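You operate a simulated robot arm through the tools that you are given. There is no shell and no other tool. Be economical: measure what you need, move in short steps, check, and stop when the job is done.

You run a simulated two-armed robot. Do the job below in one go: nothing can be reset, and whatever is moved stays where it is left.

Task
Clamp the white block, tighten the white knob, slide the lamp forward and switch it on.
Fine: hold the orange button down with one hand while the other sets the block in; block in before the knob; leave the other blocks.

Only the result counts: the job must be done as asked and must still hold three seconds after the hand-in. Knocking over, shifting, dropping, spilling or breaking anything else fails it.

Robot
Two 6-joint arms with two-finger parallel grippers on one trunk, on a base that drives. Base frame: it is fixed to the floor where the robot stands at the start and does not move with it; the origin is under the middle of the robot, x ahead of it, y to its left, z up. Lengths are in m, angles in rad, forces in N, time in s.
The left shoulder is at the start at [0.07, 0.166, 1.315], the right one opposite. With the tool pointing down near the work surface each hand reaches from about 0.4 to 0.82 m from the robot's upright axis, wherever it stands, measured 20 degrees to its own side. Places, roughly: low yellow button [0.5, -0.3, 0.8]; orange button [0.3, -0.4, 0.8]; orange plate [0.4, -0.2, 0.8]; round white knob [0.4, -0.3, 0.8]; square white lamp [0.5, -0.2, 0.8]; well of the sprung clamp [0.4, -0.2, 0.8]. Payload 3.91 kg a hand.
The tool frame of a hand sits at the grasp point between the pads (the TCP): z along the fingers, y along the line on which they close. The tips reach 0.03 m beyond it. Largest opening 0.11 m; finger width 0.02, thickness 0.01; the body of the gripper, 0.048 by 0.112 m, starts 0.055 m behind the TCP.
Orientation is told as [roll, pitch, yaw] about the base's x, y, z axes, in that order, counted from this pose: with the fingers straight down and closing along the base's y, the tool's x points along the base's -x, its y along +y and its z along -z.

Tools
- The arms move only by the tool apply_moves. It takes "left_deltas", "right_deltas" or both (then of equal length, played together; a hand with none holds still); each is a list of rows, each a list of 7 numbers: the shift along the tool's x, y, z in m, then the turn, a rotation vector about the tool's x, y, z in rad, then the closure in counts, from 0 (fully open) to 255 (shut). In form: [[x, y, z, wx, wy, wz, fingers], ...]. A call has 1 to 8 rows; each row is the pose to reach, as a shift and turn from the pose commanded when the call began, along the tool's axes at that moment. Each row takes 0.2 s and may step no farther than 0.05 m and 0.15 rad from the row before; otherwise, or with a gripper value out of range, the whole call is refused. Where a pose cannot be reached the arm comes as near as it can. A force on the tool above 90 N (or 10 N above the force at the start of the call, whichever is more), or a blocked arm, ends the call early, and 0.2 s more pass. The fingers move at their own pace (about 0.108 m/s each) and stop on an object; they squeeze with about 29 N. The grip force told is the motor's: it shows also when the fingers shut on nothing. Time passes only in rows, and 0.2 s behind the last, so rows that repeat a pose let the fingers close. The reply holds the time, the measured pose of the TCP, the force on the tool along the base axes, the opening and the grip force, in the units named above and with some noise, with the torque about the TCP (base axes, N m) and any sound that the robot's microphone picked up, and new pictures: "pictures" is both (left out), scene, wrist or none (wrist: the cameras of the hands that moved).
- Cameras (640 x 400 px; columns grow to the right, rows downward): "scene" is now at [0.1048, -0.0271, 1.5055]; the picture's right is [-0.44, -0.90, 0.00], its down [-0.81, 0.40, -0.44] and it looks along [0.39, -0.19, -0.90] (base axes); focal length 244 px, centre (320, 200). "left" rides on the left gripper at [0.077, -0.007, -0.115] in its tool frame; the picture's right is [0.09, 1.00, 0.00], its down [-0.80, 0.07, -0.59] and it looks along [-0.59, 0.05, 0.80] (tool axes); focal length 270 px, centre (320, 200). "right" rides on the right gripper at [0.077, 0.007, -0.114] in its tool frame; the picture's right is [-0.09, 1.00, 0.00], its down [-0.80, -0.07, -0.59] and it looks along [-0.59, -0.05, 0.80] (tool axes); focal length 270 px, centre (320, 200). There is no depth. A picture from a camera that has moved, and an enlarged one, comes with that camera's place and axes in the base frame and with its lens.
- slide_trunk(by): slides the trunk up (or, below 0, down) by that many m; the arms and the scene camera ride with it, the base frame stays. It gives what a move gives, with no picture.
- steer(legs): drives the robot by 1 to 6 legs, each [ahead, left, turn to the left] in m, m and rad, along the robot's own axes; the way and the turn of a leg run together, so that a leg with both is an arc; at most 1.5 m and 3.142 rad a leg. The arms and the cameras ride along, it lands a little off, and it stops where it bumps. It gives what a move gives, and a new picture of the scene camera.
- head_to(pan, tilt): turns the head with the scene camera to pan (to the left, within 1.501 rad either way) and tilt (down, from -0.506 to 1.204), counted from straight ahead of the robot. It gives what a move gives, and a new picture of the scene camera.
- enlarge(camera, box): a new picture of the part [left, top, right, bottom] of that camera's present view, enlarged. It takes no simulated time.
- job_done(): hands the job in; it is judged then, once.

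Work in short steps. Places have to be worked out from the pictures, the camera data and where the tool is seen: move nearer, look again, correct. Check each grasp and each placing, and mend what went wrong. You have 120 turns and 260 pictures in all, those below and enlarged ones among them. Open the grippers and draw the arms clear of the work before you hand the job in, unless the task says otherwise; then end with one line.

The tools are called after "Emit:" by a JSON object that holds its "fn" and its "kwargs". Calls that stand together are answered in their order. apply_moves: Moves the arms, as the interface text tells. Its arguments: {"type":"object","properties":{"left_deltas":{"type":"array","items":{"type":"array","items":{"type":"number"}}},"right_deltas":{"type":"array","items":{"type":"array","items":{"type":"number"}}},"pictures":{"type":"string","enum":["both","scene","wrist","none"]}},"required":[]} The other tools are called the same way: slide_trunk (by) slides the trunk up or down; steer (legs) drives the base; head_to (pan, tilt) turns the head that bears the scene camera; enlarge (camera, box) takes an enlarged picture of a part of a camera's view; job_done () hands the job in.

At the start:

```text
time: 0.0
left_eef_pos: [0.0821, 0.3112, 0.3712]
left_tcp_rot: [0.078, -0.1, -0.029]
left_wrist_force: [0.5, 0.5, 0.2]
left_wrist_torque: [0.0, -0.01, -0.01]
left_finger_gap: 0.1101
left_finger_force: 0.0
right_eef_pos: [0.3942, -0.4593, 1.0904]
right_tcp_rot: [0.0, 0.0, 0.001]
right_wrist_force: [-0.3, -0.5, 0.0]
right_wrist_torque: [-0.03, -0.05, 0.01]
right_finger_gap: 0.1097
right_finger_force: 0.0
trunk travel left (down, up): [-0.81, 0.13]
robot x, y, heading: [-0.0003, -0.0015, 0.002]
head pan, tilt: [-0.459, 1.117]
```

scene: 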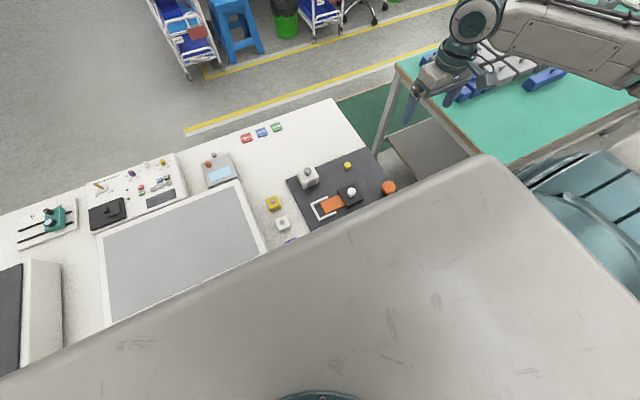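
right: 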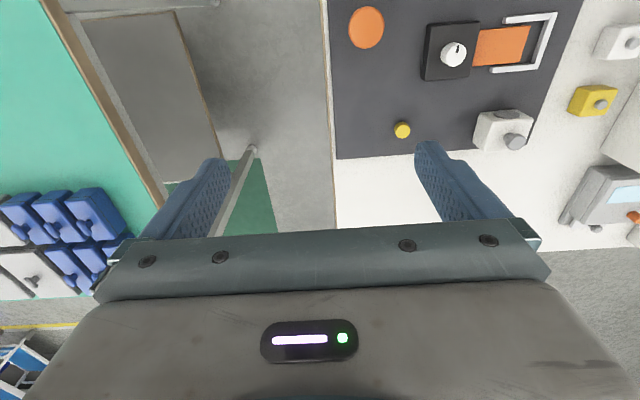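
left: 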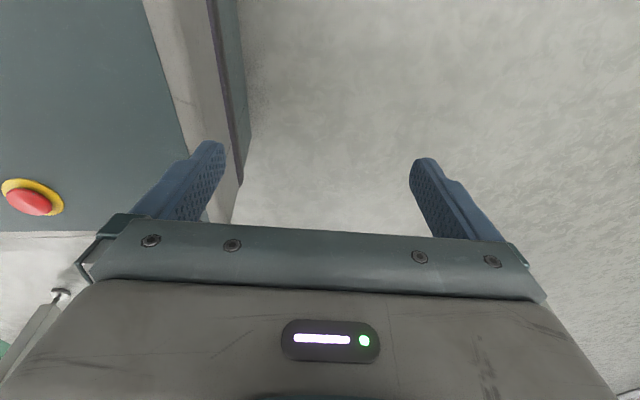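

The scene picture shows the dark panel with the clamp, lamp, knob and buttons; I enlarge it to read the layout.

Emit:
{"fn": "enlarge", "kwargs": {"camera": "scene", "box": [200, 110, 420, 250]}}

Emit:
{"fn": "enlarge", "kwargs": {"camera": "right", "box": [320, 0, 640, 200]}}

```text
2.86 times, centred on (310, 180) of scene
camera zoom: at [0.1048, -0.0271, 1.5055], right [-0.44, -0.9, 0.0], down [-0.81, 0.4, -0.44], along [0.39, -0.19, -0.9], focal length 697 px, centre (349, 257)
```

zoom: 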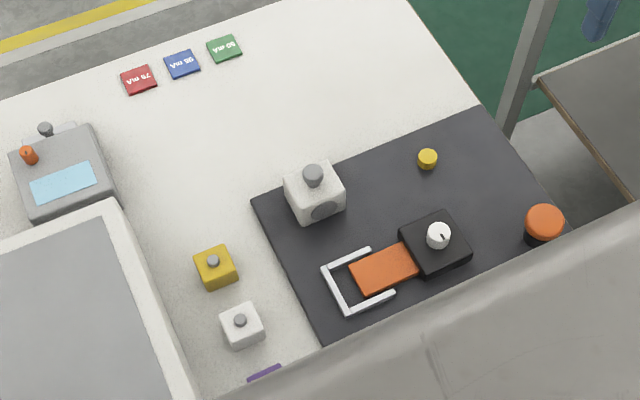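

```text
2.00 times, centred on (480, 100) of right
camera zoom: at [0.318, -0.4521, 1.2039], right [0.09, 1.0, 0.0], down [0.8, -0.07, 0.59], along [0.59, -0.05, -0.8], focal length 541 px, centre (0, 400)
```

zoom: 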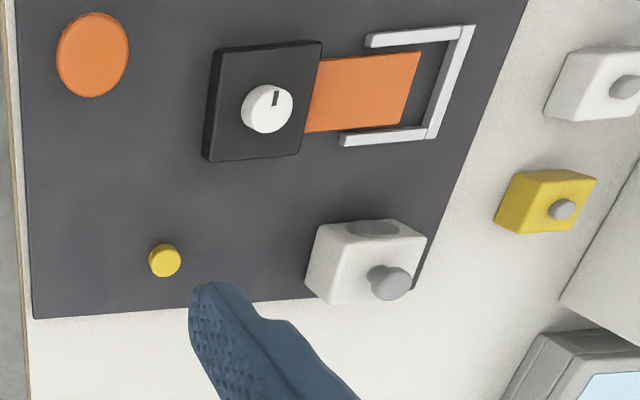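

I need to see the table edge and the left hand, which is below the surface level, before moving it. I turn the head left and down.

Emit:
{"fn": "head_to", "kwargs": {"pan": 0.9, "tilt": 0.9}}

```text
time: 1.5
left_eef_pos: [0.0823, 0.3108, 0.37]
left_tcp_rot: [0.077, -0.101, -0.031]
left_wrist_force: [0.7, 0.0, 0.7]
left_wrist_torque: [0.03, -0.01, 0.02]
left_finger_gap: 0.1101
left_finger_force: 0.0
right_eef_pos: [0.3947, -0.4569, 1.0898]
right_tcp_rot: [-0.001, -0.002, 0.0]
right_wrist_force: [0.3, -0.1, 0.0]
right_wrist_torque: [0.02, 0.02, 0.0]
right_finger_gap: 0.1101
right_finger_force: 0.0
trunk travel left (down, up): [-0.81, 0.13]
robot x, y, heading: [-0.0001, -0.0006, 0.001]
head pan, tilt: [0.901, 0.901]
camera scene: at [0.0962, 0.0594, 1.5205], right [0.78, -0.62, 0.0], down [-0.49, -0.61, -0.62], along [0.39, 0.49, -0.78], focal length 244 px, centre (320, 200)
```

scene: 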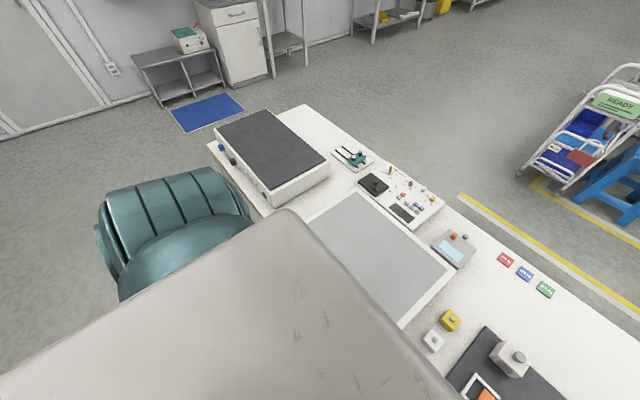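

The table's near edge is at about x 0.275 and the left hand hangs in front of it. I back off and shift to the right so the left hand can rise freely and the work ends up between the two hands.

Emit:
{"fn": "steer", "kwargs": {"legs": [[-0.4, 0, 0], [0, -0.2, 0]]}}

```text
time: 5.2
left_eef_pos: [-0.3099, 0.1113, 0.3698]
left_tcp_rot: [0.077, -0.098, -0.03]
left_wrist_force: [0.4, -1.0, -0.2]
left_wrist_torque: [0.0, 0.0, 0.01]
left_finger_gap: 0.1102
left_finger_force: 0.1
right_eef_pos: [0.0033, -0.6547, 1.0903]
right_tcp_rot: [-0.002, 0.001, 0.003]
right_wrist_force: [-0.2, 0.6, 0.1]
right_wrist_torque: [-0.02, -0.01, 0.0]
right_finger_gap: 0.1102
right_finger_force: 0.1
trunk travel left (down, up): [-0.81, 0.13]
robot x, y, heading: [-0.3904, -0.2006, 0.002]
head pan, tilt: [0.901, 0.901]
camera scene: at [-0.2959, -0.1382, 1.5204], right [0.78, -0.62, 0.0], down [-0.49, -0.62, -0.62], along [0.39, 0.49, -0.78], focal length 244 px, centre (320, 200)
```

scene: 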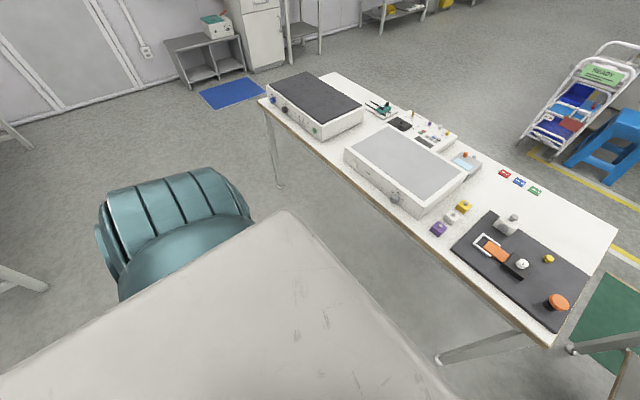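

The robot now stands clear with the table edge about 0.65 m ahead. I straighten the left hand, bring it forward and up.

Emit:
{"fn": "apply_moves", "kwargs": {"left_deltas": [[-0.03, 0, -0.03, 0.078, 0.1, -0.03, 0], [-0.06, 0, -0.06, 0.078, 0.1, -0.03, 0], [-0.09, 0, -0.09, 0.078, 0.1, -0.03, 0], [-0.12, 0, -0.12, 0.078, 0.1, -0.03, 0], [-0.15, 0, -0.15, 0.078, 0.1, -0.03, 0], [-0.18, 0, -0.18, 0.078, 0.1, -0.03, 0], [-0.21, 0, -0.21, 0.078, 0.1, -0.03, 0], [-0.24, 0, -0.24, 0.078, 0.1, -0.03, 0]], "pictures": "none"}}

Emit:
{"fn": "head_to", "kwargs": {"pan": 0.0, "tilt": 0.8}}

```text
time: 7.0
left_eef_pos: [-0.0964, 0.0855, 0.6305]
left_tcp_rot: [-0.002, 0.001, 0.003]
left_wrist_force: [-0.1, -0.7, 0.2]
left_wrist_torque: [0.02, -0.02, -0.03]
left_finger_gap: 0.11
left_finger_force: 0.1
right_eef_pos: [0.0047, -0.6572, 1.0896]
right_tcp_rot: [0.0, 0.0, 0.003]
right_wrist_force: [1.1, 0.2, 0.2]
right_wrist_torque: [-0.02, 0.01, 0.03]
right_finger_gap: 0.1101
right_finger_force: 0.1
trunk travel left (down, up): [-0.81, 0.13]
robot x, y, heading: [-0.3922, -0.2016, -0.005]
head pan, tilt: [0.901, 0.901]
```

```text
time: 8.2
left_eef_pos: [-0.097, 0.0848, 0.6286]
left_tcp_rot: [-0.002, 0.0, 0.003]
left_wrist_force: [0.3, -0.3, 0.4]
left_wrist_torque: [0.04, 0.01, -0.03]
left_finger_gap: 0.1099
left_finger_force: 0.1
right_eef_pos: [0.0032, -0.6574, 1.0902]
right_tcp_rot: [0.0, 0.0, 0.001]
right_wrist_force: [0.5, 0.2, 0.3]
right_wrist_torque: [0.0, 0.01, 0.03]
right_finger_gap: 0.1099
right_finger_force: 0.1
trunk travel left (down, up): [-0.81, 0.13]
robot x, y, heading: [-0.3893, -0.204, 0.001]
head pan, tilt: [0.0, 0.799]
camera scene: at [-0.2617, -0.1996, 1.5284], right [0.0, -1.0, 0.0], down [-0.72, 0.0, -0.7], along [0.7, 0.0, -0.72], focal length 244 px, centre (320, 200)
```

scene: 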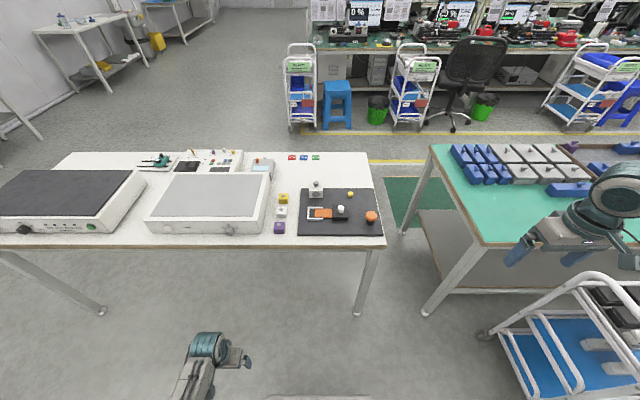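

Left hand is straight and clear of the table. I raise it above the table.

Emit:
{"fn": "apply_moves", "kwargs": {"left_deltas": [[-0.01, 0, -0.048, 0, 0, 0, 0], [-0.02, 0, -0.096, 0, 0, 0, 0], [-0.03, 0, -0.144, 0, 0, 0, 0], [-0.04, 0, -0.192, 0, 0, 0, 0], [-0.05, 0, -0.24, 0, 0, 0, 0], [-0.06, 0, -0.288, 0, 0, 0, 0], [-0.07, 0, -0.336, 0, 0, 0, 0], [-0.08, 0, -0.384, 0, 0, 0, 0]], "pictures": "none"}}

Emit:
{"fn": "enlarge", "kwargs": {"camera": "scene", "box": [250, 150, 400, 250]}}

```text
time: 10.0
left_eef_pos: [-0.0532, 0.1569, 1.0075]
left_tcp_rot: [-0.008, -0.004, 0.002]
left_wrist_force: [-0.1, -0.5, 0.4]
left_wrist_torque: [0.03, 0.0, 0.05]
left_finger_gap: 0.1101
left_finger_force: 0.0
left hand out of reach, approached as far as the arm can: row 5, 6, 7, 8
right_eef_pos: [0.005, -0.6587, 1.0886]
right_tcp_rot: [0.001, -0.001, 0.001]
right_wrist_force: [-0.1, -0.4, 0.0]
right_wrist_torque: [0.06, 0.06, -0.03]
right_finger_gap: 0.1103
right_finger_force: 0.0
trunk travel left (down, up): [-0.81, 0.13]
robot x, y, heading: [-0.3925, -0.2008, 0.003]
head pan, tilt: [0.0, 0.799]
```

```text
4.00 times, centred on (325, 200) of scene
camera zoom: at [-0.2606, -0.2002, 1.5281], right [0.0, -1.0, 0.0], down [-0.72, 0.0, -0.7], along [0.7, 0.0, -0.72], focal length 976 px, centre (300, 200)
```

zoom: 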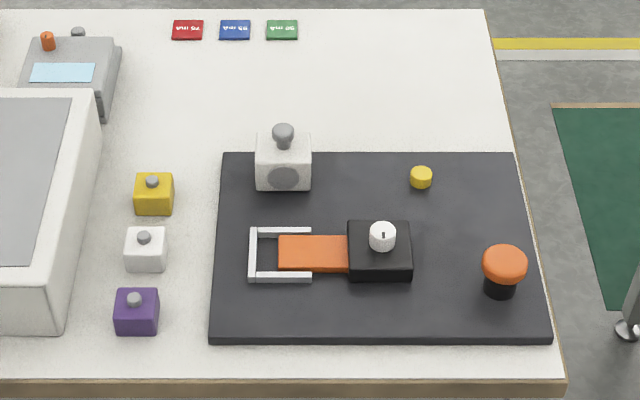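

The view is clear: white block near (0.395, -0.046), well near (0.38, -0.18), knob (0.39, -0.28), orange button (0.36,-0.4). Both hands are above everything, so I drive forward to about x = -0.1.

Emit:
{"fn": "steer", "kwargs": {"legs": [[0.29, 0, 0]]}}

Emit:
{"fn": "head_to", "kwargs": {"pan": 0.0, "tilt": 1.0}}

```text
time: 12.0
left_eef_pos: [0.2358, 0.1578, 1.0076]
left_tcp_rot: [-0.008, -0.006, 0.007]
left_wrist_force: [-0.4, 0.1, 0.4]
left_wrist_torque: [0.05, -0.01, -0.01]
left_finger_gap: 0.1101
left_finger_force: 0.0
right_eef_pos: [0.2944, -0.6564, 1.0907]
right_tcp_rot: [0.0, -0.001, 0.002]
right_wrist_force: [0.2, 0.9, 0.4]
right_wrist_torque: [-0.03, -0.02, 0.01]
right_finger_gap: 0.1099
right_finger_force: 0.0
trunk travel left (down, up): [-0.81, 0.13]
robot x, y, heading: [-0.0981, -0.2024, 0.005]
head pan, tilt: [0.0, 0.799]
camera scene: at [0.0282, -0.1989, 1.5286], right [0.0, -1.0, 0.0], down [-0.72, 0.0, -0.7], along [0.7, 0.0, -0.72], focal length 244 px, centre (320, 200)
```

scene: 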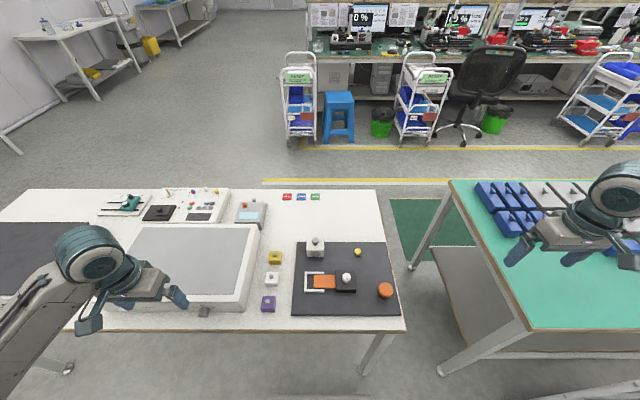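

```text
time: 12.7
left_eef_pos: [0.2371, 0.1578, 1.006]
left_tcp_rot: [-0.01, -0.004, 0.005]
left_wrist_force: [0.5, 1.5, 0.5]
left_wrist_torque: [-0.01, 0.01, 0.0]
left_finger_gap: 0.11
left_finger_force: 0.1
right_eef_pos: [0.2962, -0.6563, 1.0896]
right_tcp_rot: [0.002, -0.001, 0.003]
right_wrist_force: [-0.5, -0.8, 0.1]
right_wrist_torque: [-0.03, -0.01, 0.03]
right_finger_gap: 0.11
right_finger_force: 0.2
trunk travel left (down, up): [-0.81, 0.13]
robot x, y, heading: [-0.0989, -0.1993, 0.003]
head pan, tilt: [0.0, 1.0]
camera scene: at [0.0201, -0.1989, 1.5132], right [0.0, -1.0, 0.0], down [-0.84, 0.0, -0.54], along [0.54, 0.0, -0.84], focal length 244 px, centre (320, 200)
```

scene: 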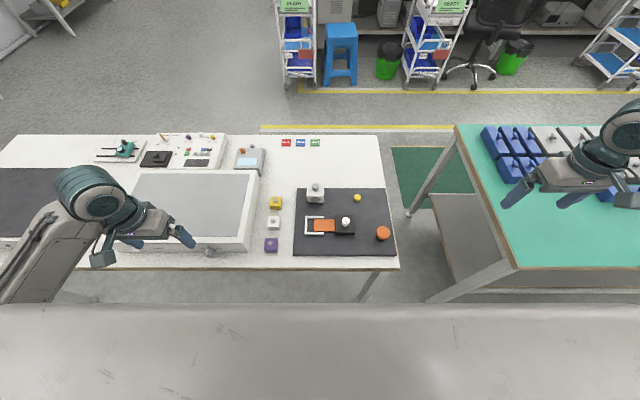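

Emit:
{"fn": "enlarge", "kwargs": {"camera": "scene", "box": [250, 175, 410, 275]}}

Emit:
{"fn": "enlarge", "kwargs": {"camera": "scene", "box": [290, 175, 370, 225]}}

```text
4.00 times, centred on (330, 225) of scene
camera zoom: at [0.0201, -0.1989, 1.5132], right [0.0, -1.0, 0.0], down [-0.84, 0.0, -0.54], along [0.54, 0.0, -0.84], focal length 976 px, centre (280, 100)
```

zoom: 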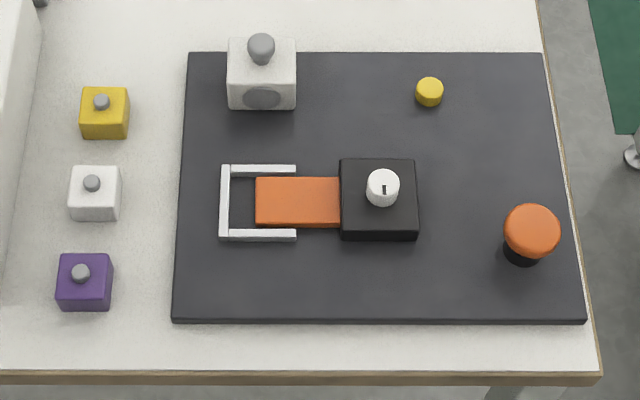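

```text
8.00 times, centred on (330, 200) of scene
camera zoom: at [0.0201, -0.1989, 1.5132], right [0.0, -1.0, 0.0], down [-0.84, 0.0, -0.54], along [0.54, 0.0, -0.84], focal length 1952 px, centre (240, 200)
```

zoom: 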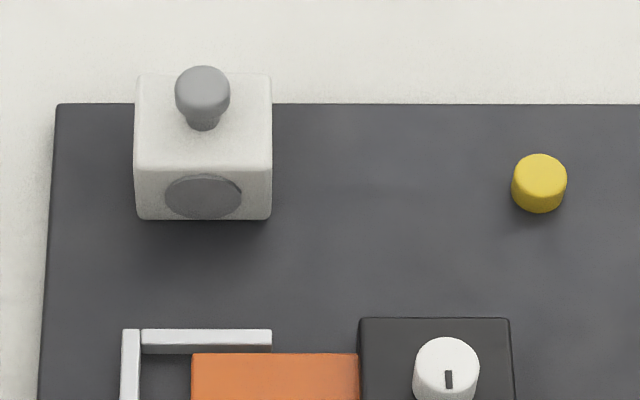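

Orange button top is near (0.344, -0.395, 0.822) and the white block near (0.391, -0.048, top 0.80). I bring both hands above these and look with the wrist cameras.

Emit:
{"fn": "apply_moves", "kwargs": {"left_deltas": [[-0.026, -0.034, 0, 0, 0, 0, 80], [-0.051, -0.069, 0, 0, 0, 0, 80], [-0.077, -0.103, 0, 0, 0, 0, 80], [-0.103, -0.137, 0, 0, 0, 0, 80], [-0.128, -0.172, 0, 0, 0, 0, 80], [-0.154, -0.206, 0.02, 0, 0, 0, 80], [-0.154, -0.206, 0.06, 0, 0, 0, 80]], "right_deltas": [[-0.008, 0.04, 0, 0, 0, 0, 255], [-0.016, 0.08, 0.015, 0, 0, 0, 255], [-0.024, 0.12, 0.03, 0, 0, 0, 255], [-0.032, 0.16, 0.045, 0, 0, 0, 255], [-0.04, 0.2, 0.06, 0, 0, 0, 255], [-0.048, 0.24, 0.08, 0, 0, 0, 255], [-0.048, 0.261, 0.1, 0, 0, 0, 255]]}}

```text
time: 14.5
left_eef_pos: [0.4039, 0.186, 0.8973]
left_tcp_rot: [0.258, -0.016, -0.06]
left_wrist_force: [-0.6, -1.1, 0.2]
left_wrist_torque: [0.04, -0.01, -0.01]
left_finger_gap: 0.0752
left_finger_force: 0.1
left hand out of reach, approached as far as the arm can: row 1, 2, 3, 4, 5, 6, 7
right_eef_pos: [0.263, -0.5725, 1.0048]
right_tcp_rot: [0.011, -0.003, 0.002]
right_wrist_force: [0.1, 0.1, -0.8]
right_wrist_torque: [0.06, 0.0, -0.01]
right_finger_gap: 0.0001
right_finger_force: 29.5
right hand out of reach, approached as far as the arm can: row 1, 2, 3, 4, 5, 6, 7
trunk travel left (down, up): [-0.81, 0.13]
robot x, y, heading: [-0.1002, -0.1962, 0.005]
head pan, tilt: [0.0, 1.0]
stopped in row 7 (left hand): the arm was blocked; the commanded pose is now the measured one
camera scene: at [0.0225, -0.2049, 1.5131], right [0.0, -1.0, 0.0], down [-0.84, 0.0, -0.54], along [0.54, 0.01, -0.84], focal length 244 px, centre (320, 200)
camera right: at [0.1859, -0.5681, 1.1179], right [0.08, 1.0, 0.01], down [0.8, -0.07, 0.6], along [0.6, -0.04, -0.8], focal length 270 px, centre (320, 200)
camera left: at [0.3235, 0.1565, 1.0049], right [-0.03, 0.97, 0.25], down [0.79, -0.13, 0.6], along [0.62, 0.22, -0.76], focal length 270 px, centre (320, 200)
```

scene: 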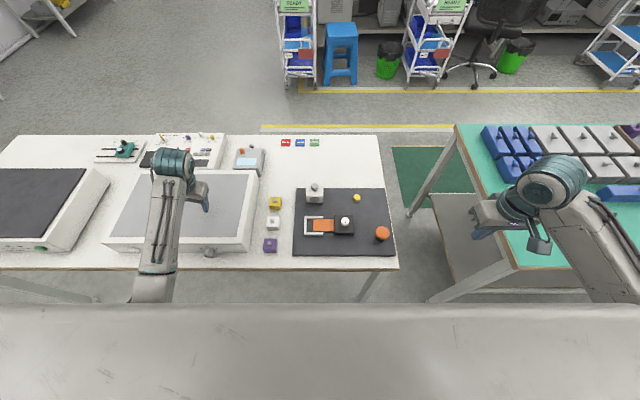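
right: 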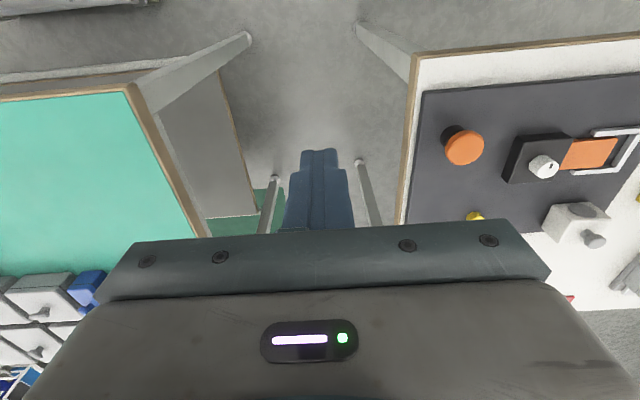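
left: 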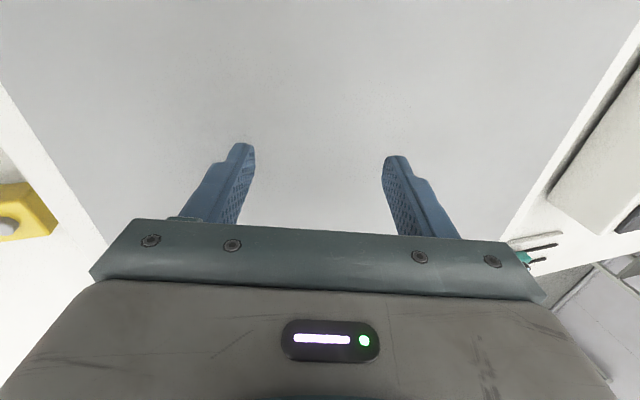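

The arms are too folded at this height (min reach). I raise the trunk and back off slightly to get room.

Emit:
{"fn": "slide_trunk", "kwargs": {"by": 0.12}}

Emit:
{"fn": "steer", "kwargs": {"legs": [[-0.08, 0, 0]]}}

```text
time: 16.0
left_eef_pos: [0.4013, 0.1891, 1.0161]
left_tcp_rot: [0.254, -0.017, -0.058]
left_wrist_force: [-0.8, 0.1, -0.2]
left_wrist_torque: [0.01, 0.01, 0.0]
left_finger_gap: 0.0756
left_finger_force: 0.1
right_eef_pos: [0.26, -0.567, 1.1263]
right_tcp_rot: [0.006, -0.006, 0.001]
right_wrist_force: [-0.2, 0.6, 0.4]
right_wrist_torque: [-0.01, 0.02, 0.02]
right_finger_gap: 0.0001
right_finger_force: 29.2
trunk travel left (down, up): [-0.93, 0.01]
robot x, y, heading: [-0.0981, -0.197, 0.004]
head pan, tilt: [0.0, 1.0]
```

```text
time: 17.1
left_eef_pos: [0.3269, 0.1901, 1.0134]
left_tcp_rot: [0.253, -0.011, -0.061]
left_wrist_force: [0.6, -1.0, 0.5]
left_wrist_torque: [0.02, 0.01, -0.01]
left_finger_gap: 0.0755
left_finger_force: 0.0
right_eef_pos: [0.1874, -0.5676, 1.1255]
right_tcp_rot: [0.004, -0.001, 0.006]
right_wrist_force: [-0.1, -0.1, -0.9]
right_wrist_torque: [0.0, 0.04, -0.04]
right_finger_gap: 0.0
right_finger_force: 28.8
trunk travel left (down, up): [-0.93, 0.01]
robot x, y, heading: [-0.1802, -0.1956, 0.005]
head pan, tilt: [0.0, 1.0]
camera scene: at [-0.0515, -0.1987, 1.6325], right [0.0, -1.0, 0.0], down [-0.84, 0.0, -0.54], along [0.54, 0.0, -0.84], focal length 244 px, centre (320, 200)
```

scene: 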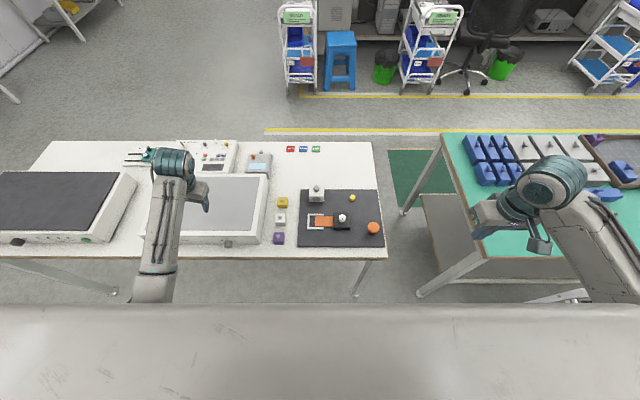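

I straighten the left hand while moving it outward, and take the right hand outward, then across towards the button.

Emit:
{"fn": "apply_moves", "kwargs": {"left_deltas": [[-0.02, 0, 0, 0.127, 0.006, -0.03, 80], [-0.05, 0, 0, 0.253, 0.011, -0.061, 80], [-0.064, 0, 0, 0.253, 0.011, -0.061, 80], [-0.064, -0.03, 0, 0.253, 0.011, -0.061, 80], [-0.064, -0.06, 0, 0.253, 0.011, -0.061, 80], [-0.064, -0.09, 0, 0.253, 0.011, -0.061, 80], [-0.064, -0.12, 0, 0.253, 0.011, -0.061, 80]], "right_deltas": [[-0.04, 0, 0.02, 0, 0, 0, 255], [-0.08, 0, 0.04, 0, 0, 0, 255], [-0.12, 0, 0.06, 0, 0, 0, 255], [-0.15, 0.03, 0.08, 0, 0, 0, 255], [-0.157, 0.07, 0.09, 0, 0, 0, 255], [-0.157, 0.11, 0.1, 0, 0, 0, 255], [-0.157, 0.15, 0.1, 0, 0, 0, 255]], "pictures": "none"}}

```text
time: 18.7
left_eef_pos: [0.3803, 0.07, 0.9888]
left_tcp_rot: [0.001, -0.013, 0.002]
left_wrist_force: [0.3, -0.5, 0.7]
left_wrist_torque: [0.03, -0.03, 0.01]
left_finger_gap: 0.0754
left_finger_force: 0.1
right_eef_pos: [0.3499, -0.4104, 0.9936]
right_tcp_rot: [0.003, -0.011, 0.006]
right_wrist_force: [-0.1, 0.1, -0.8]
right_wrist_torque: [-0.01, 0.01, 0.0]
right_finger_gap: 0.0
right_finger_force: 28.6
right hand out of reach, approached as far as the arm can: row 1, 2, 3, 4, 5, 6, 7
trunk travel left (down, up): [-0.93, 0.01]
robot x, y, heading: [-0.1782, -0.1992, 0.007]
head pan, tilt: [0.0, 1.0]
```

Both hands are close to their targets. I centre each over its target and lower some, then look.

Emit:
{"fn": "apply_moves", "kwargs": {"left_deltas": [[-0.005, -0.04, 0, 0, 0, 0, 80], [-0.011, -0.08, 0, 0, 0, 0, 80], [-0.011, -0.118, 0.02, 0, 0, 0, 80], [-0.011, -0.118, 0.055, 0, 0, 0, 80]], "right_deltas": [[0.003, 0.008, 0.02, 0, 0, 0, 255], [0.006, 0.015, 0.04, 0, 0, 0, 255], [0.006, 0.015, 0.06, 0, 0, 0, 255], [0.006, 0.015, 0.07, 0, 0, 0, 255]]}}

```text
time: 19.7
left_eef_pos: [0.3922, -0.0477, 0.933]
left_tcp_rot: [0.0, -0.014, 0.002]
left_wrist_force: [0.2, -0.3, 0.0]
left_wrist_torque: [-0.05, -0.01, 0.0]
left_finger_gap: 0.0753
left_finger_force: 0.1
right_eef_pos: [0.3431, -0.3972, 0.9225]
right_tcp_rot: [0.006, -0.007, 0.005]
right_wrist_force: [0.3, 0.6, 0.2]
right_wrist_torque: [0.02, 0.0, 0.0]
right_finger_gap: 0.0
right_finger_force: 29.2
trunk travel left (down, up): [-0.93, 0.01]
robot x, y, heading: [-0.1777, -0.1988, 0.006]
head pan, tilt: [0.0, 1.0]
camera scene: at [-0.0595, -0.1979, 1.6333], right [0.0, -1.0, 0.0], down [-0.84, 0.0, -0.54], along [0.54, 0.0, -0.84], focal length 244 px, centre (320, 200)
camera right: at [0.2658, -0.3924, 1.0357], right [0.08, 1.0, 0.01], down [0.8, -0.07, 0.6], along [0.6, -0.05, -0.8], focal length 270 px, centre (320, 200)
camera left: at [0.3134, -0.0532, 1.0458], right [-0.09, 1.0, 0.0], down [0.79, 0.07, 0.61], along [0.6, 0.05, -0.8], focal length 270 px, centre (320, 200)
```

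scene: 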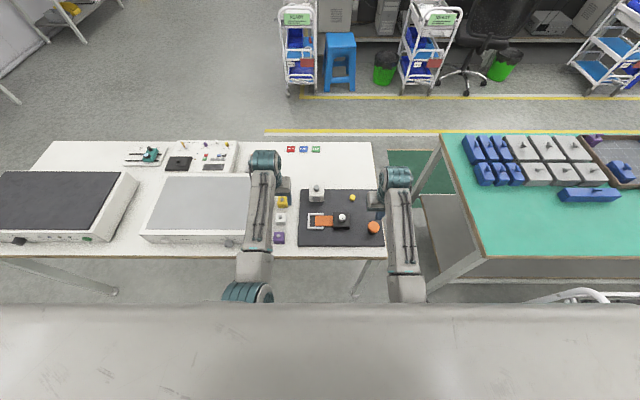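
right: 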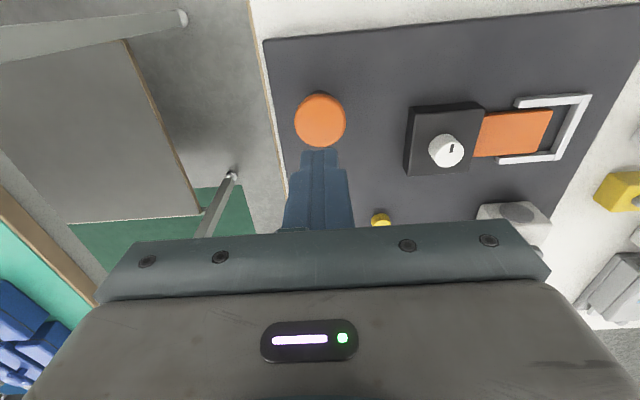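
left: 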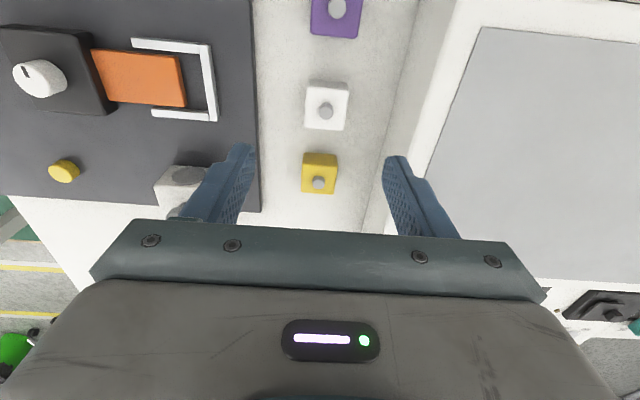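

The fingers are well placed over both targets. I enlarge the left view for the block's size and the clamp's detail.

Emit:
{"fn": "enlarge", "kwargs": {"camera": "left", "box": [240, 60, 400, 200]}}

Emit:
{"fn": "enlarge", "kwargs": {"camera": "left", "box": [80, 20, 240, 140]}}

```text
2.86 times, centred on (320, 130) of left
camera zoom: at [0.3134, -0.0532, 1.0458], right [-0.09, 1.0, 0.0], down [0.79, 0.07, 0.61], along [0.6, 0.05, -0.8], focal length 772 px, centre (320, 400)
```

zoom: 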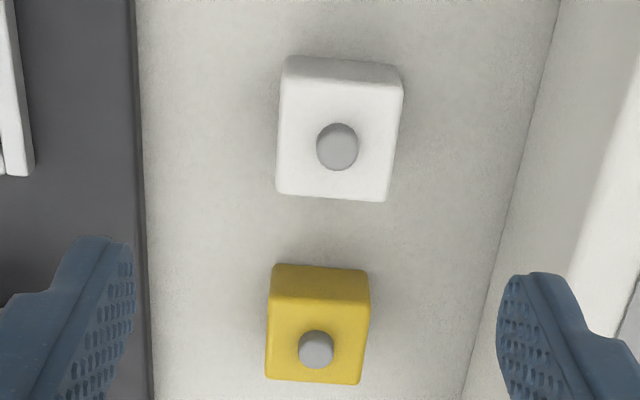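

```text
3.33 times, centred on (160, 80) of left
camera zoom: at [0.3134, -0.0532, 1.0458], right [-0.09, 1.0, 0.0], down [0.79, 0.07, 0.61], along [0.6, 0.05, -0.8], focal length 901 px, centre (853, 600)
```

zoom: 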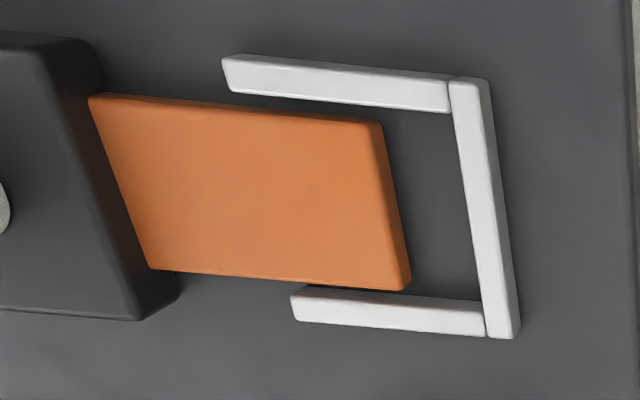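

The block is about 0.036–0.04 wide, top ~0.79, with a knob to ~0.803. I'll grip it by its knob so fingertips stay above the clamp bars; I lower to a hover to refine.

Emit:
{"fn": "apply_moves", "kwargs": {"left_deltas": [[-0.004, 0.005, 0.035, 0, -0.014, 0, 80], [-0.004, 0.005, 0.07, 0, -0.014, 0, 120], [-0.004, 0.005, 0.078, 0, -0.014, 0, 160], [-0.004, 0.005, 0.078, 0, -0.014, 0, 160]], "pictures": "wrist"}}

```text
time: 20.7
left_eef_pos: [0.3971, -0.045, 0.8552]
left_tcp_rot: [-0.001, -0.028, 0.004]
left_wrist_force: [0.0, -0.3, 0.1]
left_wrist_torque: [0.06, -0.01, -0.02]
left_finger_gap: 0.0407
left_finger_force: 0.1
right_eef_pos: [0.3423, -0.3976, 0.9222]
right_tcp_rot: [0.006, -0.008, 0.006]
right_wrist_force: [-0.5, 0.1, -0.4]
right_wrist_torque: [-0.02, -0.01, -0.02]
right_finger_gap: 0.0
right_finger_force: 29.0
trunk travel left (down, up): [-0.93, 0.01]
robot x, y, heading: [-0.177, -0.2033, 0.006]
head pan, tilt: [0.0, 1.0]
camera left: at [0.3171, -0.0493, 0.9672], right [-0.09, 1.0, 0.0], down [0.78, 0.07, 0.62], along [0.61, 0.05, -0.79], focal length 270 px, centre (320, 200)
```

left: 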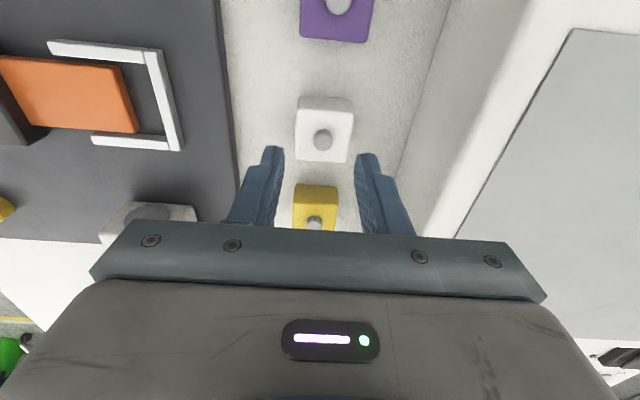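

Knob centre comes out at about (0.393, -0.041). I correct the pitch and descend so the tips straddle the knob.

Emit:
{"fn": "apply_moves", "kwargs": {"left_deltas": [[0.004, 0.004, 0.01, 0, 0.028, 0, 160], [0.0045, 0.004, 0.02, 0, 0.028, 0, 160], [0.0045, 0.004, 0.03, 0, 0.028, 0, 160]], "pictures": "wrist"}}

Emit:
{"fn": "enlarge", "kwargs": {"camera": "left", "box": [240, 80, 400, 200]}}

```text
time: 21.5
left_eef_pos: [0.3929, -0.0402, 0.8257]
left_tcp_rot: [0.0, 0.001, 0.003]
left_wrist_force: [-0.5, 0.2, 0.1]
left_wrist_torque: [0.05, -0.02, 0.0]
left_finger_gap: 0.0411
left_finger_force: 0.0
right_eef_pos: [0.3424, -0.3979, 0.9229]
right_tcp_rot: [0.005, -0.007, 0.007]
right_wrist_force: [-0.6, 0.8, -0.3]
right_wrist_torque: [0.0, -0.01, -0.01]
right_finger_gap: 0.0001
right_finger_force: 28.9
trunk travel left (down, up): [-0.93, 0.01]
robot x, y, heading: [-0.1754, -0.2044, 0.012]
head pan, tilt: [0.0, 1.0]
camera left: at [0.3165, -0.0456, 0.9397], right [-0.09, 1.0, 0.0], down [0.8, 0.07, 0.59], along [0.59, 0.05, -0.8], focal length 270 px, centre (320, 200)
```

left: 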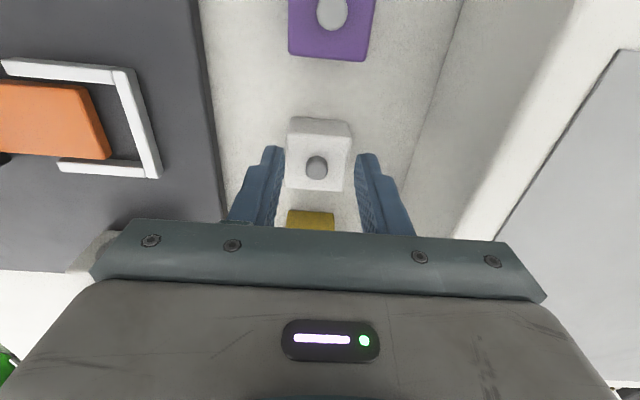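

```text
3.33 times, centred on (320, 140) of left
camera zoom: at [0.3165, -0.0456, 0.9397], right [-0.09, 1.0, 0.0], down [0.8, 0.07, 0.59], along [0.59, 0.05, -0.8], focal length 901 px, centre (320, 400)
```

zoom: 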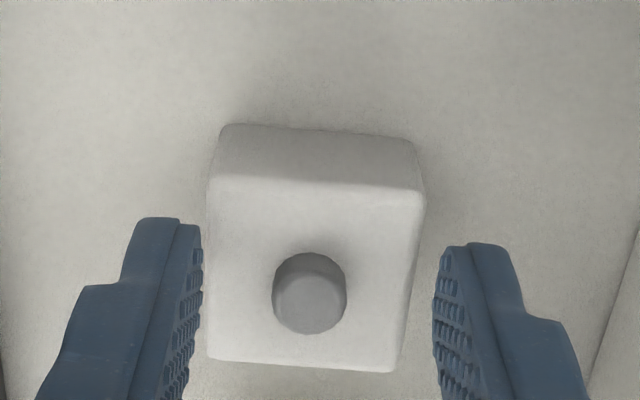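

The knob (top ≈0.81) is centred between the fingers. I lower 2 mm, close and then lift.

Emit:
{"fn": "apply_moves", "kwargs": {"left_deltas": [[0, 0, 0.002, 0, 0, 0, 160], [0, 0, 0.002, 0, 0, 0, 255], [0, 0, 0.002, 0, 0, 0, 255], [0, 0, 0.002, 0, 0, 0, 255], [0, 0, -0.02, 0, 0, 0, 255], [0, 0, -0.06, 0, 0, 0, 255]], "pictures": "wrist"}}

```text
time: 22.9
left_eef_pos: [0.3925, -0.042, 0.8861]
left_tcp_rot: [-0.001, 0.0, 0.005]
left_wrist_force: [-0.8, 0.2, 0.6]
left_wrist_torque: [0.02, -0.03, 0.0]
left_finger_gap: 0.0
left_finger_force: 29.2
right_eef_pos: [0.3421, -0.3979, 0.9228]
right_tcp_rot: [0.007, -0.007, 0.004]
right_wrist_force: [-0.4, 0.5, -0.1]
right_wrist_torque: [0.02, 0.01, 0.04]
right_finger_gap: 0.0
right_finger_force: 29.1
trunk travel left (down, up): [-0.93, 0.01]
robot x, y, heading: [-0.1774, -0.2006, 0.006]
head pan, tilt: [0.0, 1.0]
camera left: at [0.316, -0.0466, 1.0005], right [-0.09, 1.0, 0.0], down [0.8, 0.07, 0.59], along [0.59, 0.05, -0.8], focal length 270 px, centre (320, 200)
```

left: 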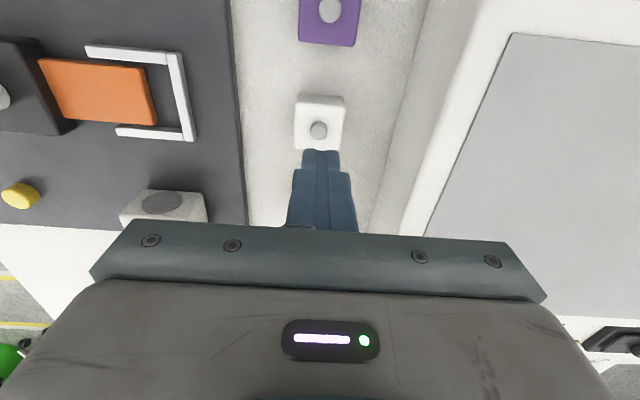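

The fingers closed on nothing — the knob is lower or further out than judged, and the block did not move. I enlarge the view to measure again.

Emit:
{"fn": "enlarge", "kwargs": {"camera": "left", "box": [270, 80, 370, 180]}}

Emit:
{"fn": "enlarge", "kwargs": {"camera": "scene", "box": [260, 190, 310, 250]}}

```text
4.00 times, centred on (320, 130) of left
camera zoom: at [0.316, -0.0466, 1.0005], right [-0.09, 1.0, 0.0], down [0.8, 0.07, 0.59], along [0.59, 0.05, -0.8], focal length 1081 px, centre (320, 480)
```

zoom: 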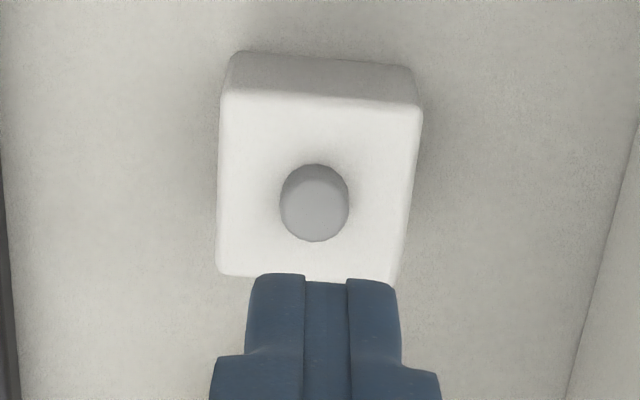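

```text
6.67 times, centred on (285, 220) of scene
camera zoom: at [-0.0607, -0.1995, 1.6333], right [0.0, -1.0, 0.0], down [-0.84, 0.0, -0.54], along [0.54, 0.0, -0.84], focal length 1626 px, centre (553, 67)
```

zoom: 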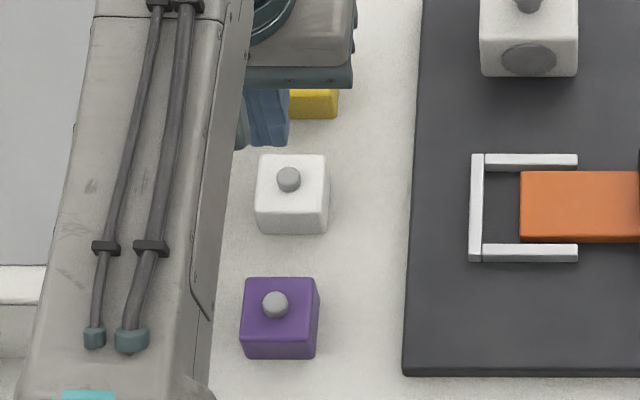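

Combining the views puts the knob top near z=0.79, block top ≈0.78, centre ≈(0.4025, -0.042). I'll grip the top of the body, which is 0.04 wide; I open and descend to TCP z≈0.80 and check.

Emit:
{"fn": "apply_moves", "kwargs": {"left_deltas": [[-0.005, 0, 0, 0, 0, 0, 95], [-0.01, 0, 0.02, 0, 0, 0, 95], [-0.01, 0, 0.05, 0, 0, 0, 95], [-0.01, 0, 0.075, 0, 0, 0, 95], [-0.01, 0, 0.088, 0, 0, 0, 95]], "pictures": "wrist"}}

Emit:
{"fn": "enlarge", "kwargs": {"camera": "left", "box": [240, 80, 400, 200]}}

```text
time: 24.1
left_eef_pos: [0.4042, -0.04, 0.795]
left_tcp_rot: [0.001, 0.0, 0.004]
left_wrist_force: [0.4, 0.4, -0.1]
left_wrist_torque: [-0.03, 0.02, 0.01]
left_finger_gap: 0.0691
left_finger_force: 0.0
right_eef_pos: [0.3436, -0.3976, 0.9218]
right_tcp_rot: [0.004, -0.008, 0.005]
right_wrist_force: [-0.3, 0.7, -0.2]
right_wrist_torque: [-0.03, 0.0, -0.02]
right_finger_gap: 0.0
right_finger_force: 28.2
trunk travel left (down, up): [-0.93, 0.01]
robot x, y, heading: [-0.179, -0.1991, 0.004]
head pan, tilt: [0.0, 1.0]
camera left: at [0.3271, -0.0455, 0.9106], right [-0.09, 1.0, 0.0], down [0.8, 0.07, 0.59], along [0.59, 0.05, -0.8], focal length 270 px, centre (320, 200)
```

left: 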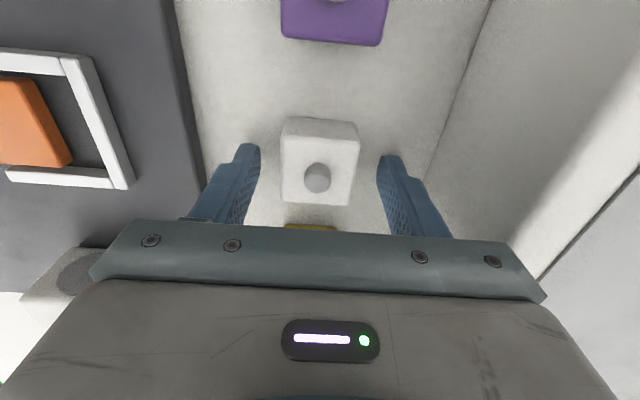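

```text
3.33 times, centred on (320, 140) of left
camera zoom: at [0.3271, -0.0455, 0.9106], right [-0.09, 1.0, 0.0], down [0.8, 0.07, 0.59], along [0.59, 0.05, -0.8], focal length 901 px, centre (320, 400)
```

zoom: 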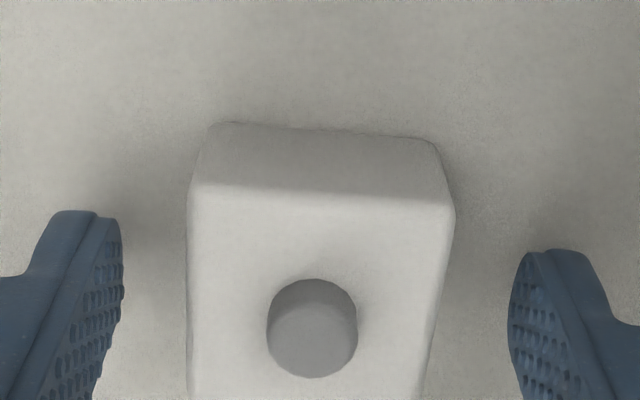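

The fingers straddle the block with clear space. I close and lift a little.

Emit:
{"fn": "apply_moves", "kwargs": {"left_deltas": [[0.002, 0, 0, 0, 0, 0, 255], [0.002, 0, 0, 0, 0, 0, 255], [0.002, 0, 0, 0, 0, 0, 255], [0.002, 0, -0.03, 0, 0, 0, 255], [0.002, 0, -0.06, 0, 0, 0, 255]], "pictures": "wrist"}}

```text
time: 25.3
left_eef_pos: [0.4014, -0.0421, 0.856]
left_tcp_rot: [0.0, 0.0, 0.004]
left_wrist_force: [-0.5, 0.1, -1.7]
left_wrist_torque: [0.0, -0.02, -0.02]
left_finger_gap: 0.0388
left_finger_force: 29.3
right_eef_pos: [0.3421, -0.3983, 0.9234]
right_tcp_rot: [0.007, -0.008, 0.006]
right_wrist_force: [0.4, -0.2, 0.1]
right_wrist_torque: [0.0, -0.01, 0.01]
right_finger_gap: 0.0
right_finger_force: 28.9
trunk travel left (down, up): [-0.93, 0.01]
robot x, y, heading: [-0.1782, -0.2021, 0.003]
head pan, tilt: [0.0, 1.0]
camera left: at [0.3246, -0.0465, 0.9707], right [-0.09, 1.0, 0.0], down [0.8, 0.07, 0.59], along [0.59, 0.05, -0.8], focal length 270 px, centre (320, 200)
```

left: 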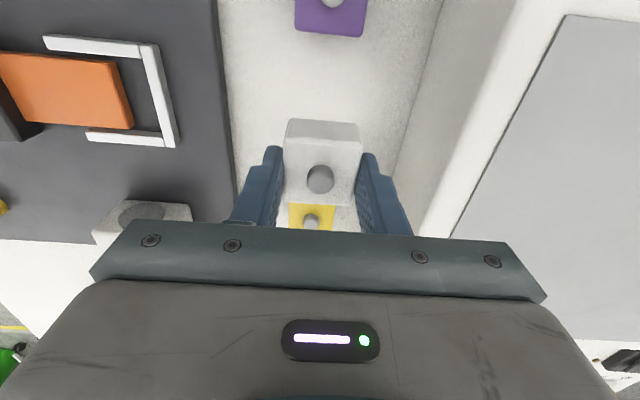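

The block is held (gap 0.0388). I lift and carry it to a hover near the well, while the right hand comes down to just above the button.

Emit:
{"fn": "apply_moves", "kwargs": {"left_deltas": [[0, 0, -0.04, 0, 0, 0, 255], [0.005, -0.045, -0.04, 0, 0, 0, 255], [0.01, -0.09, -0.04, 0, 0, 0, 255], [0.017, -0.135, -0.04, 0, 0, 0, 255]], "right_deltas": [[0, 0, 0.015, 0, 0, 0, 255], [0, 0, 0.03, 0, 0, 0, 255], [0, 0, 0.045, 0, 0, 0, 255], [0, 0, 0.055, 0, 0, 0, 255]]}}

```text
time: 26.3
left_eef_pos: [0.3989, -0.0506, 0.8703]
left_tcp_rot: [0.161, -0.008, 0.058]
left_wrist_force: [0.1, -0.4, -1.4]
left_wrist_torque: [0.0, 0.02, -0.01]
left_finger_gap: 0.039
left_finger_force: 28.3
left hand out of reach, approached as far as the arm can: row 4
right_eef_pos: [0.3437, -0.3965, 0.8676]
right_tcp_rot: [0.007, -0.005, 0.005]
right_wrist_force: [0.4, 0.2, -0.5]
right_wrist_torque: [0.05, -0.01, 0.01]
right_finger_gap: 0.0
right_finger_force: 28.6
trunk travel left (down, up): [-0.93, 0.01]
robot x, y, heading: [-0.1809, -0.1977, 0.003]
head pan, tilt: [0.0, 1.0]
stopped in row 4 (left hand): the arm was blocked; the commanded pose is now the measured one
camera scene: at [-0.0596, -0.1982, 1.6332], right [0.01, -1.0, 0.0], down [-0.84, 0.0, -0.54], along [0.54, 0.0, -0.84], focal length 244 px, centre (320, 200)
camera right: at [0.2676, -0.3922, 0.9813], right [0.08, 1.0, 0.01], down [0.8, -0.07, 0.6], along [0.6, -0.04, -0.8], focal length 270 px, centre (320, 200)
camera left: at [0.3224, -0.0781, 0.9824], right [-0.15, 0.98, 0.16], down [0.8, 0.02, 0.6], along [0.59, 0.21, -0.78], focal length 270 px, centre (320, 200)
```

scene: 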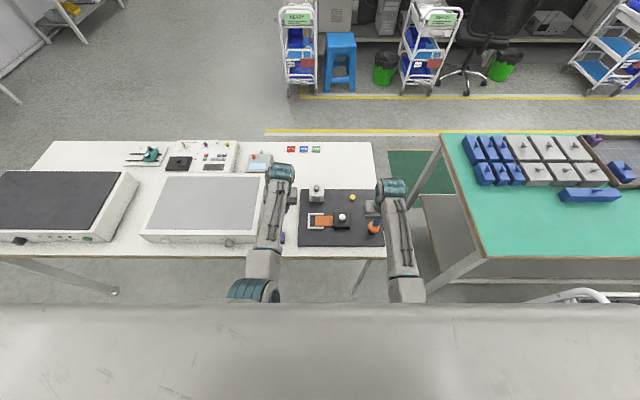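
right: 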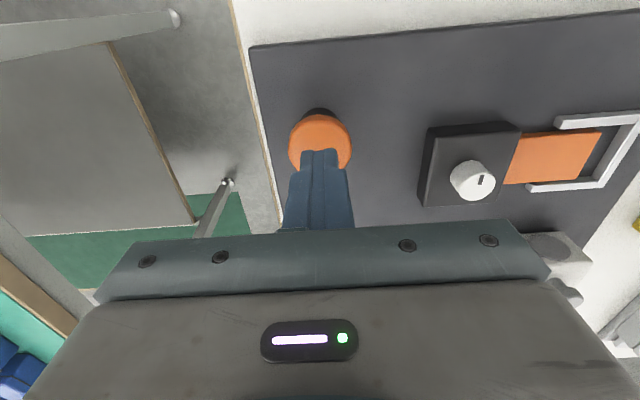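
left: 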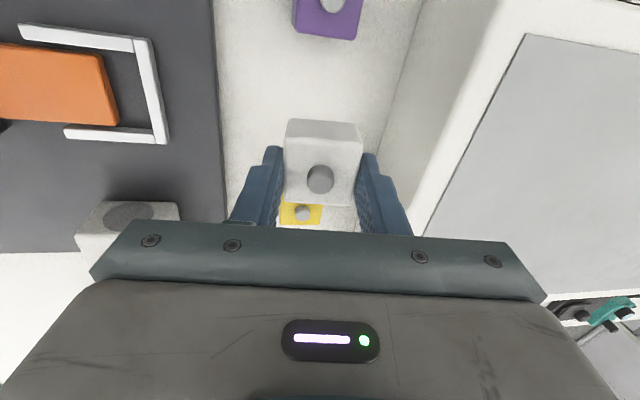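

The left arm can't reach that far to its right from here. I straighten it, lift the right hand, then shift the base about 0.09 to the right so well and button lie evenly.

Emit:
{"fn": "apply_moves", "kwargs": {"left_deltas": [[0, 0, 0, 0.08, 0.004, 0.029, 255], [0, 0.0, 0, 0.161, 0.008, 0.058, 255], [0, 0, -0.02, 0.161, 0.008, 0.058, 255]], "right_deltas": [[0, 0, -0.02, 0, 0, 0, 255], [0, 0, -0.03, 0, 0, 0, 255], [0, 0, -0.04, 0, 0, 0, 255]], "pictures": "none"}}

Emit:
{"fn": "steer", "kwargs": {"legs": [[0, -0.09, 0]]}}

```text
time: 27.1
left_eef_pos: [0.398, -0.0575, 0.8929]
left_tcp_rot: [-0.002, 0.003, 0.001]
left_wrist_force: [-0.6, -0.1, -1.0]
left_wrist_torque: [-0.03, -0.02, 0.01]
left_finger_gap: 0.039
left_finger_force: 29.3
right_eef_pos: [0.3456, -0.3993, 0.9078]
right_tcp_rot: [0.007, -0.006, 0.007]
right_wrist_force: [0.6, -0.3, 0.5]
right_wrist_torque: [-0.02, 0.01, -0.02]
right_finger_gap: 0.0002
right_finger_force: 29.3
trunk travel left (down, up): [-0.93, 0.01]
robot x, y, heading: [-0.1807, -0.1983, 0.008]
head pan, tilt: [0.0, 1.0]
```

```text
time: 28.2
left_eef_pos: [0.3992, -0.1424, 0.8911]
left_tcp_rot: [-0.007, 0.004, 0.003]
left_wrist_force: [0.1, 0.7, -0.8]
left_wrist_torque: [0.0, -0.01, 0.03]
left_finger_gap: 0.039
left_finger_force: 29.4
right_eef_pos: [0.3467, -0.4829, 0.9083]
right_tcp_rot: [0.003, -0.005, 0.008]
right_wrist_force: [-0.2, 0.8, 0.2]
right_wrist_torque: [-0.02, -0.06, -0.01]
right_finger_gap: 0.0001
right_finger_force: 28.7
trunk travel left (down, up): [-0.93, 0.01]
robot x, y, heading: [-0.18, -0.2876, 0.006]
head pan, tilt: [0.0, 1.0]
camera scene: at [-0.0591, -0.2822, 1.6332], right [0.01, -1.0, 0.0], down [-0.84, -0.01, -0.54], along [0.54, 0.0, -0.84], focal length 244 px, centre (320, 200)
```

scene: 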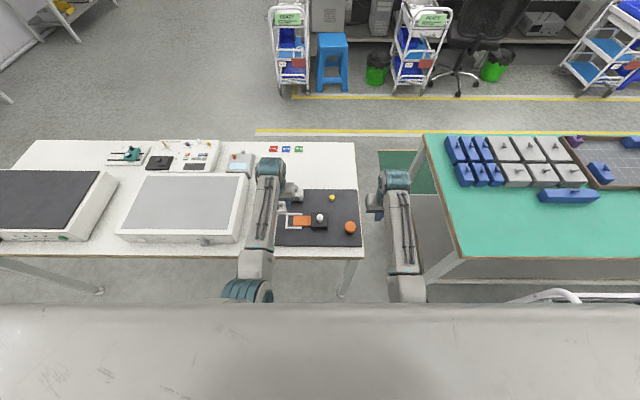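

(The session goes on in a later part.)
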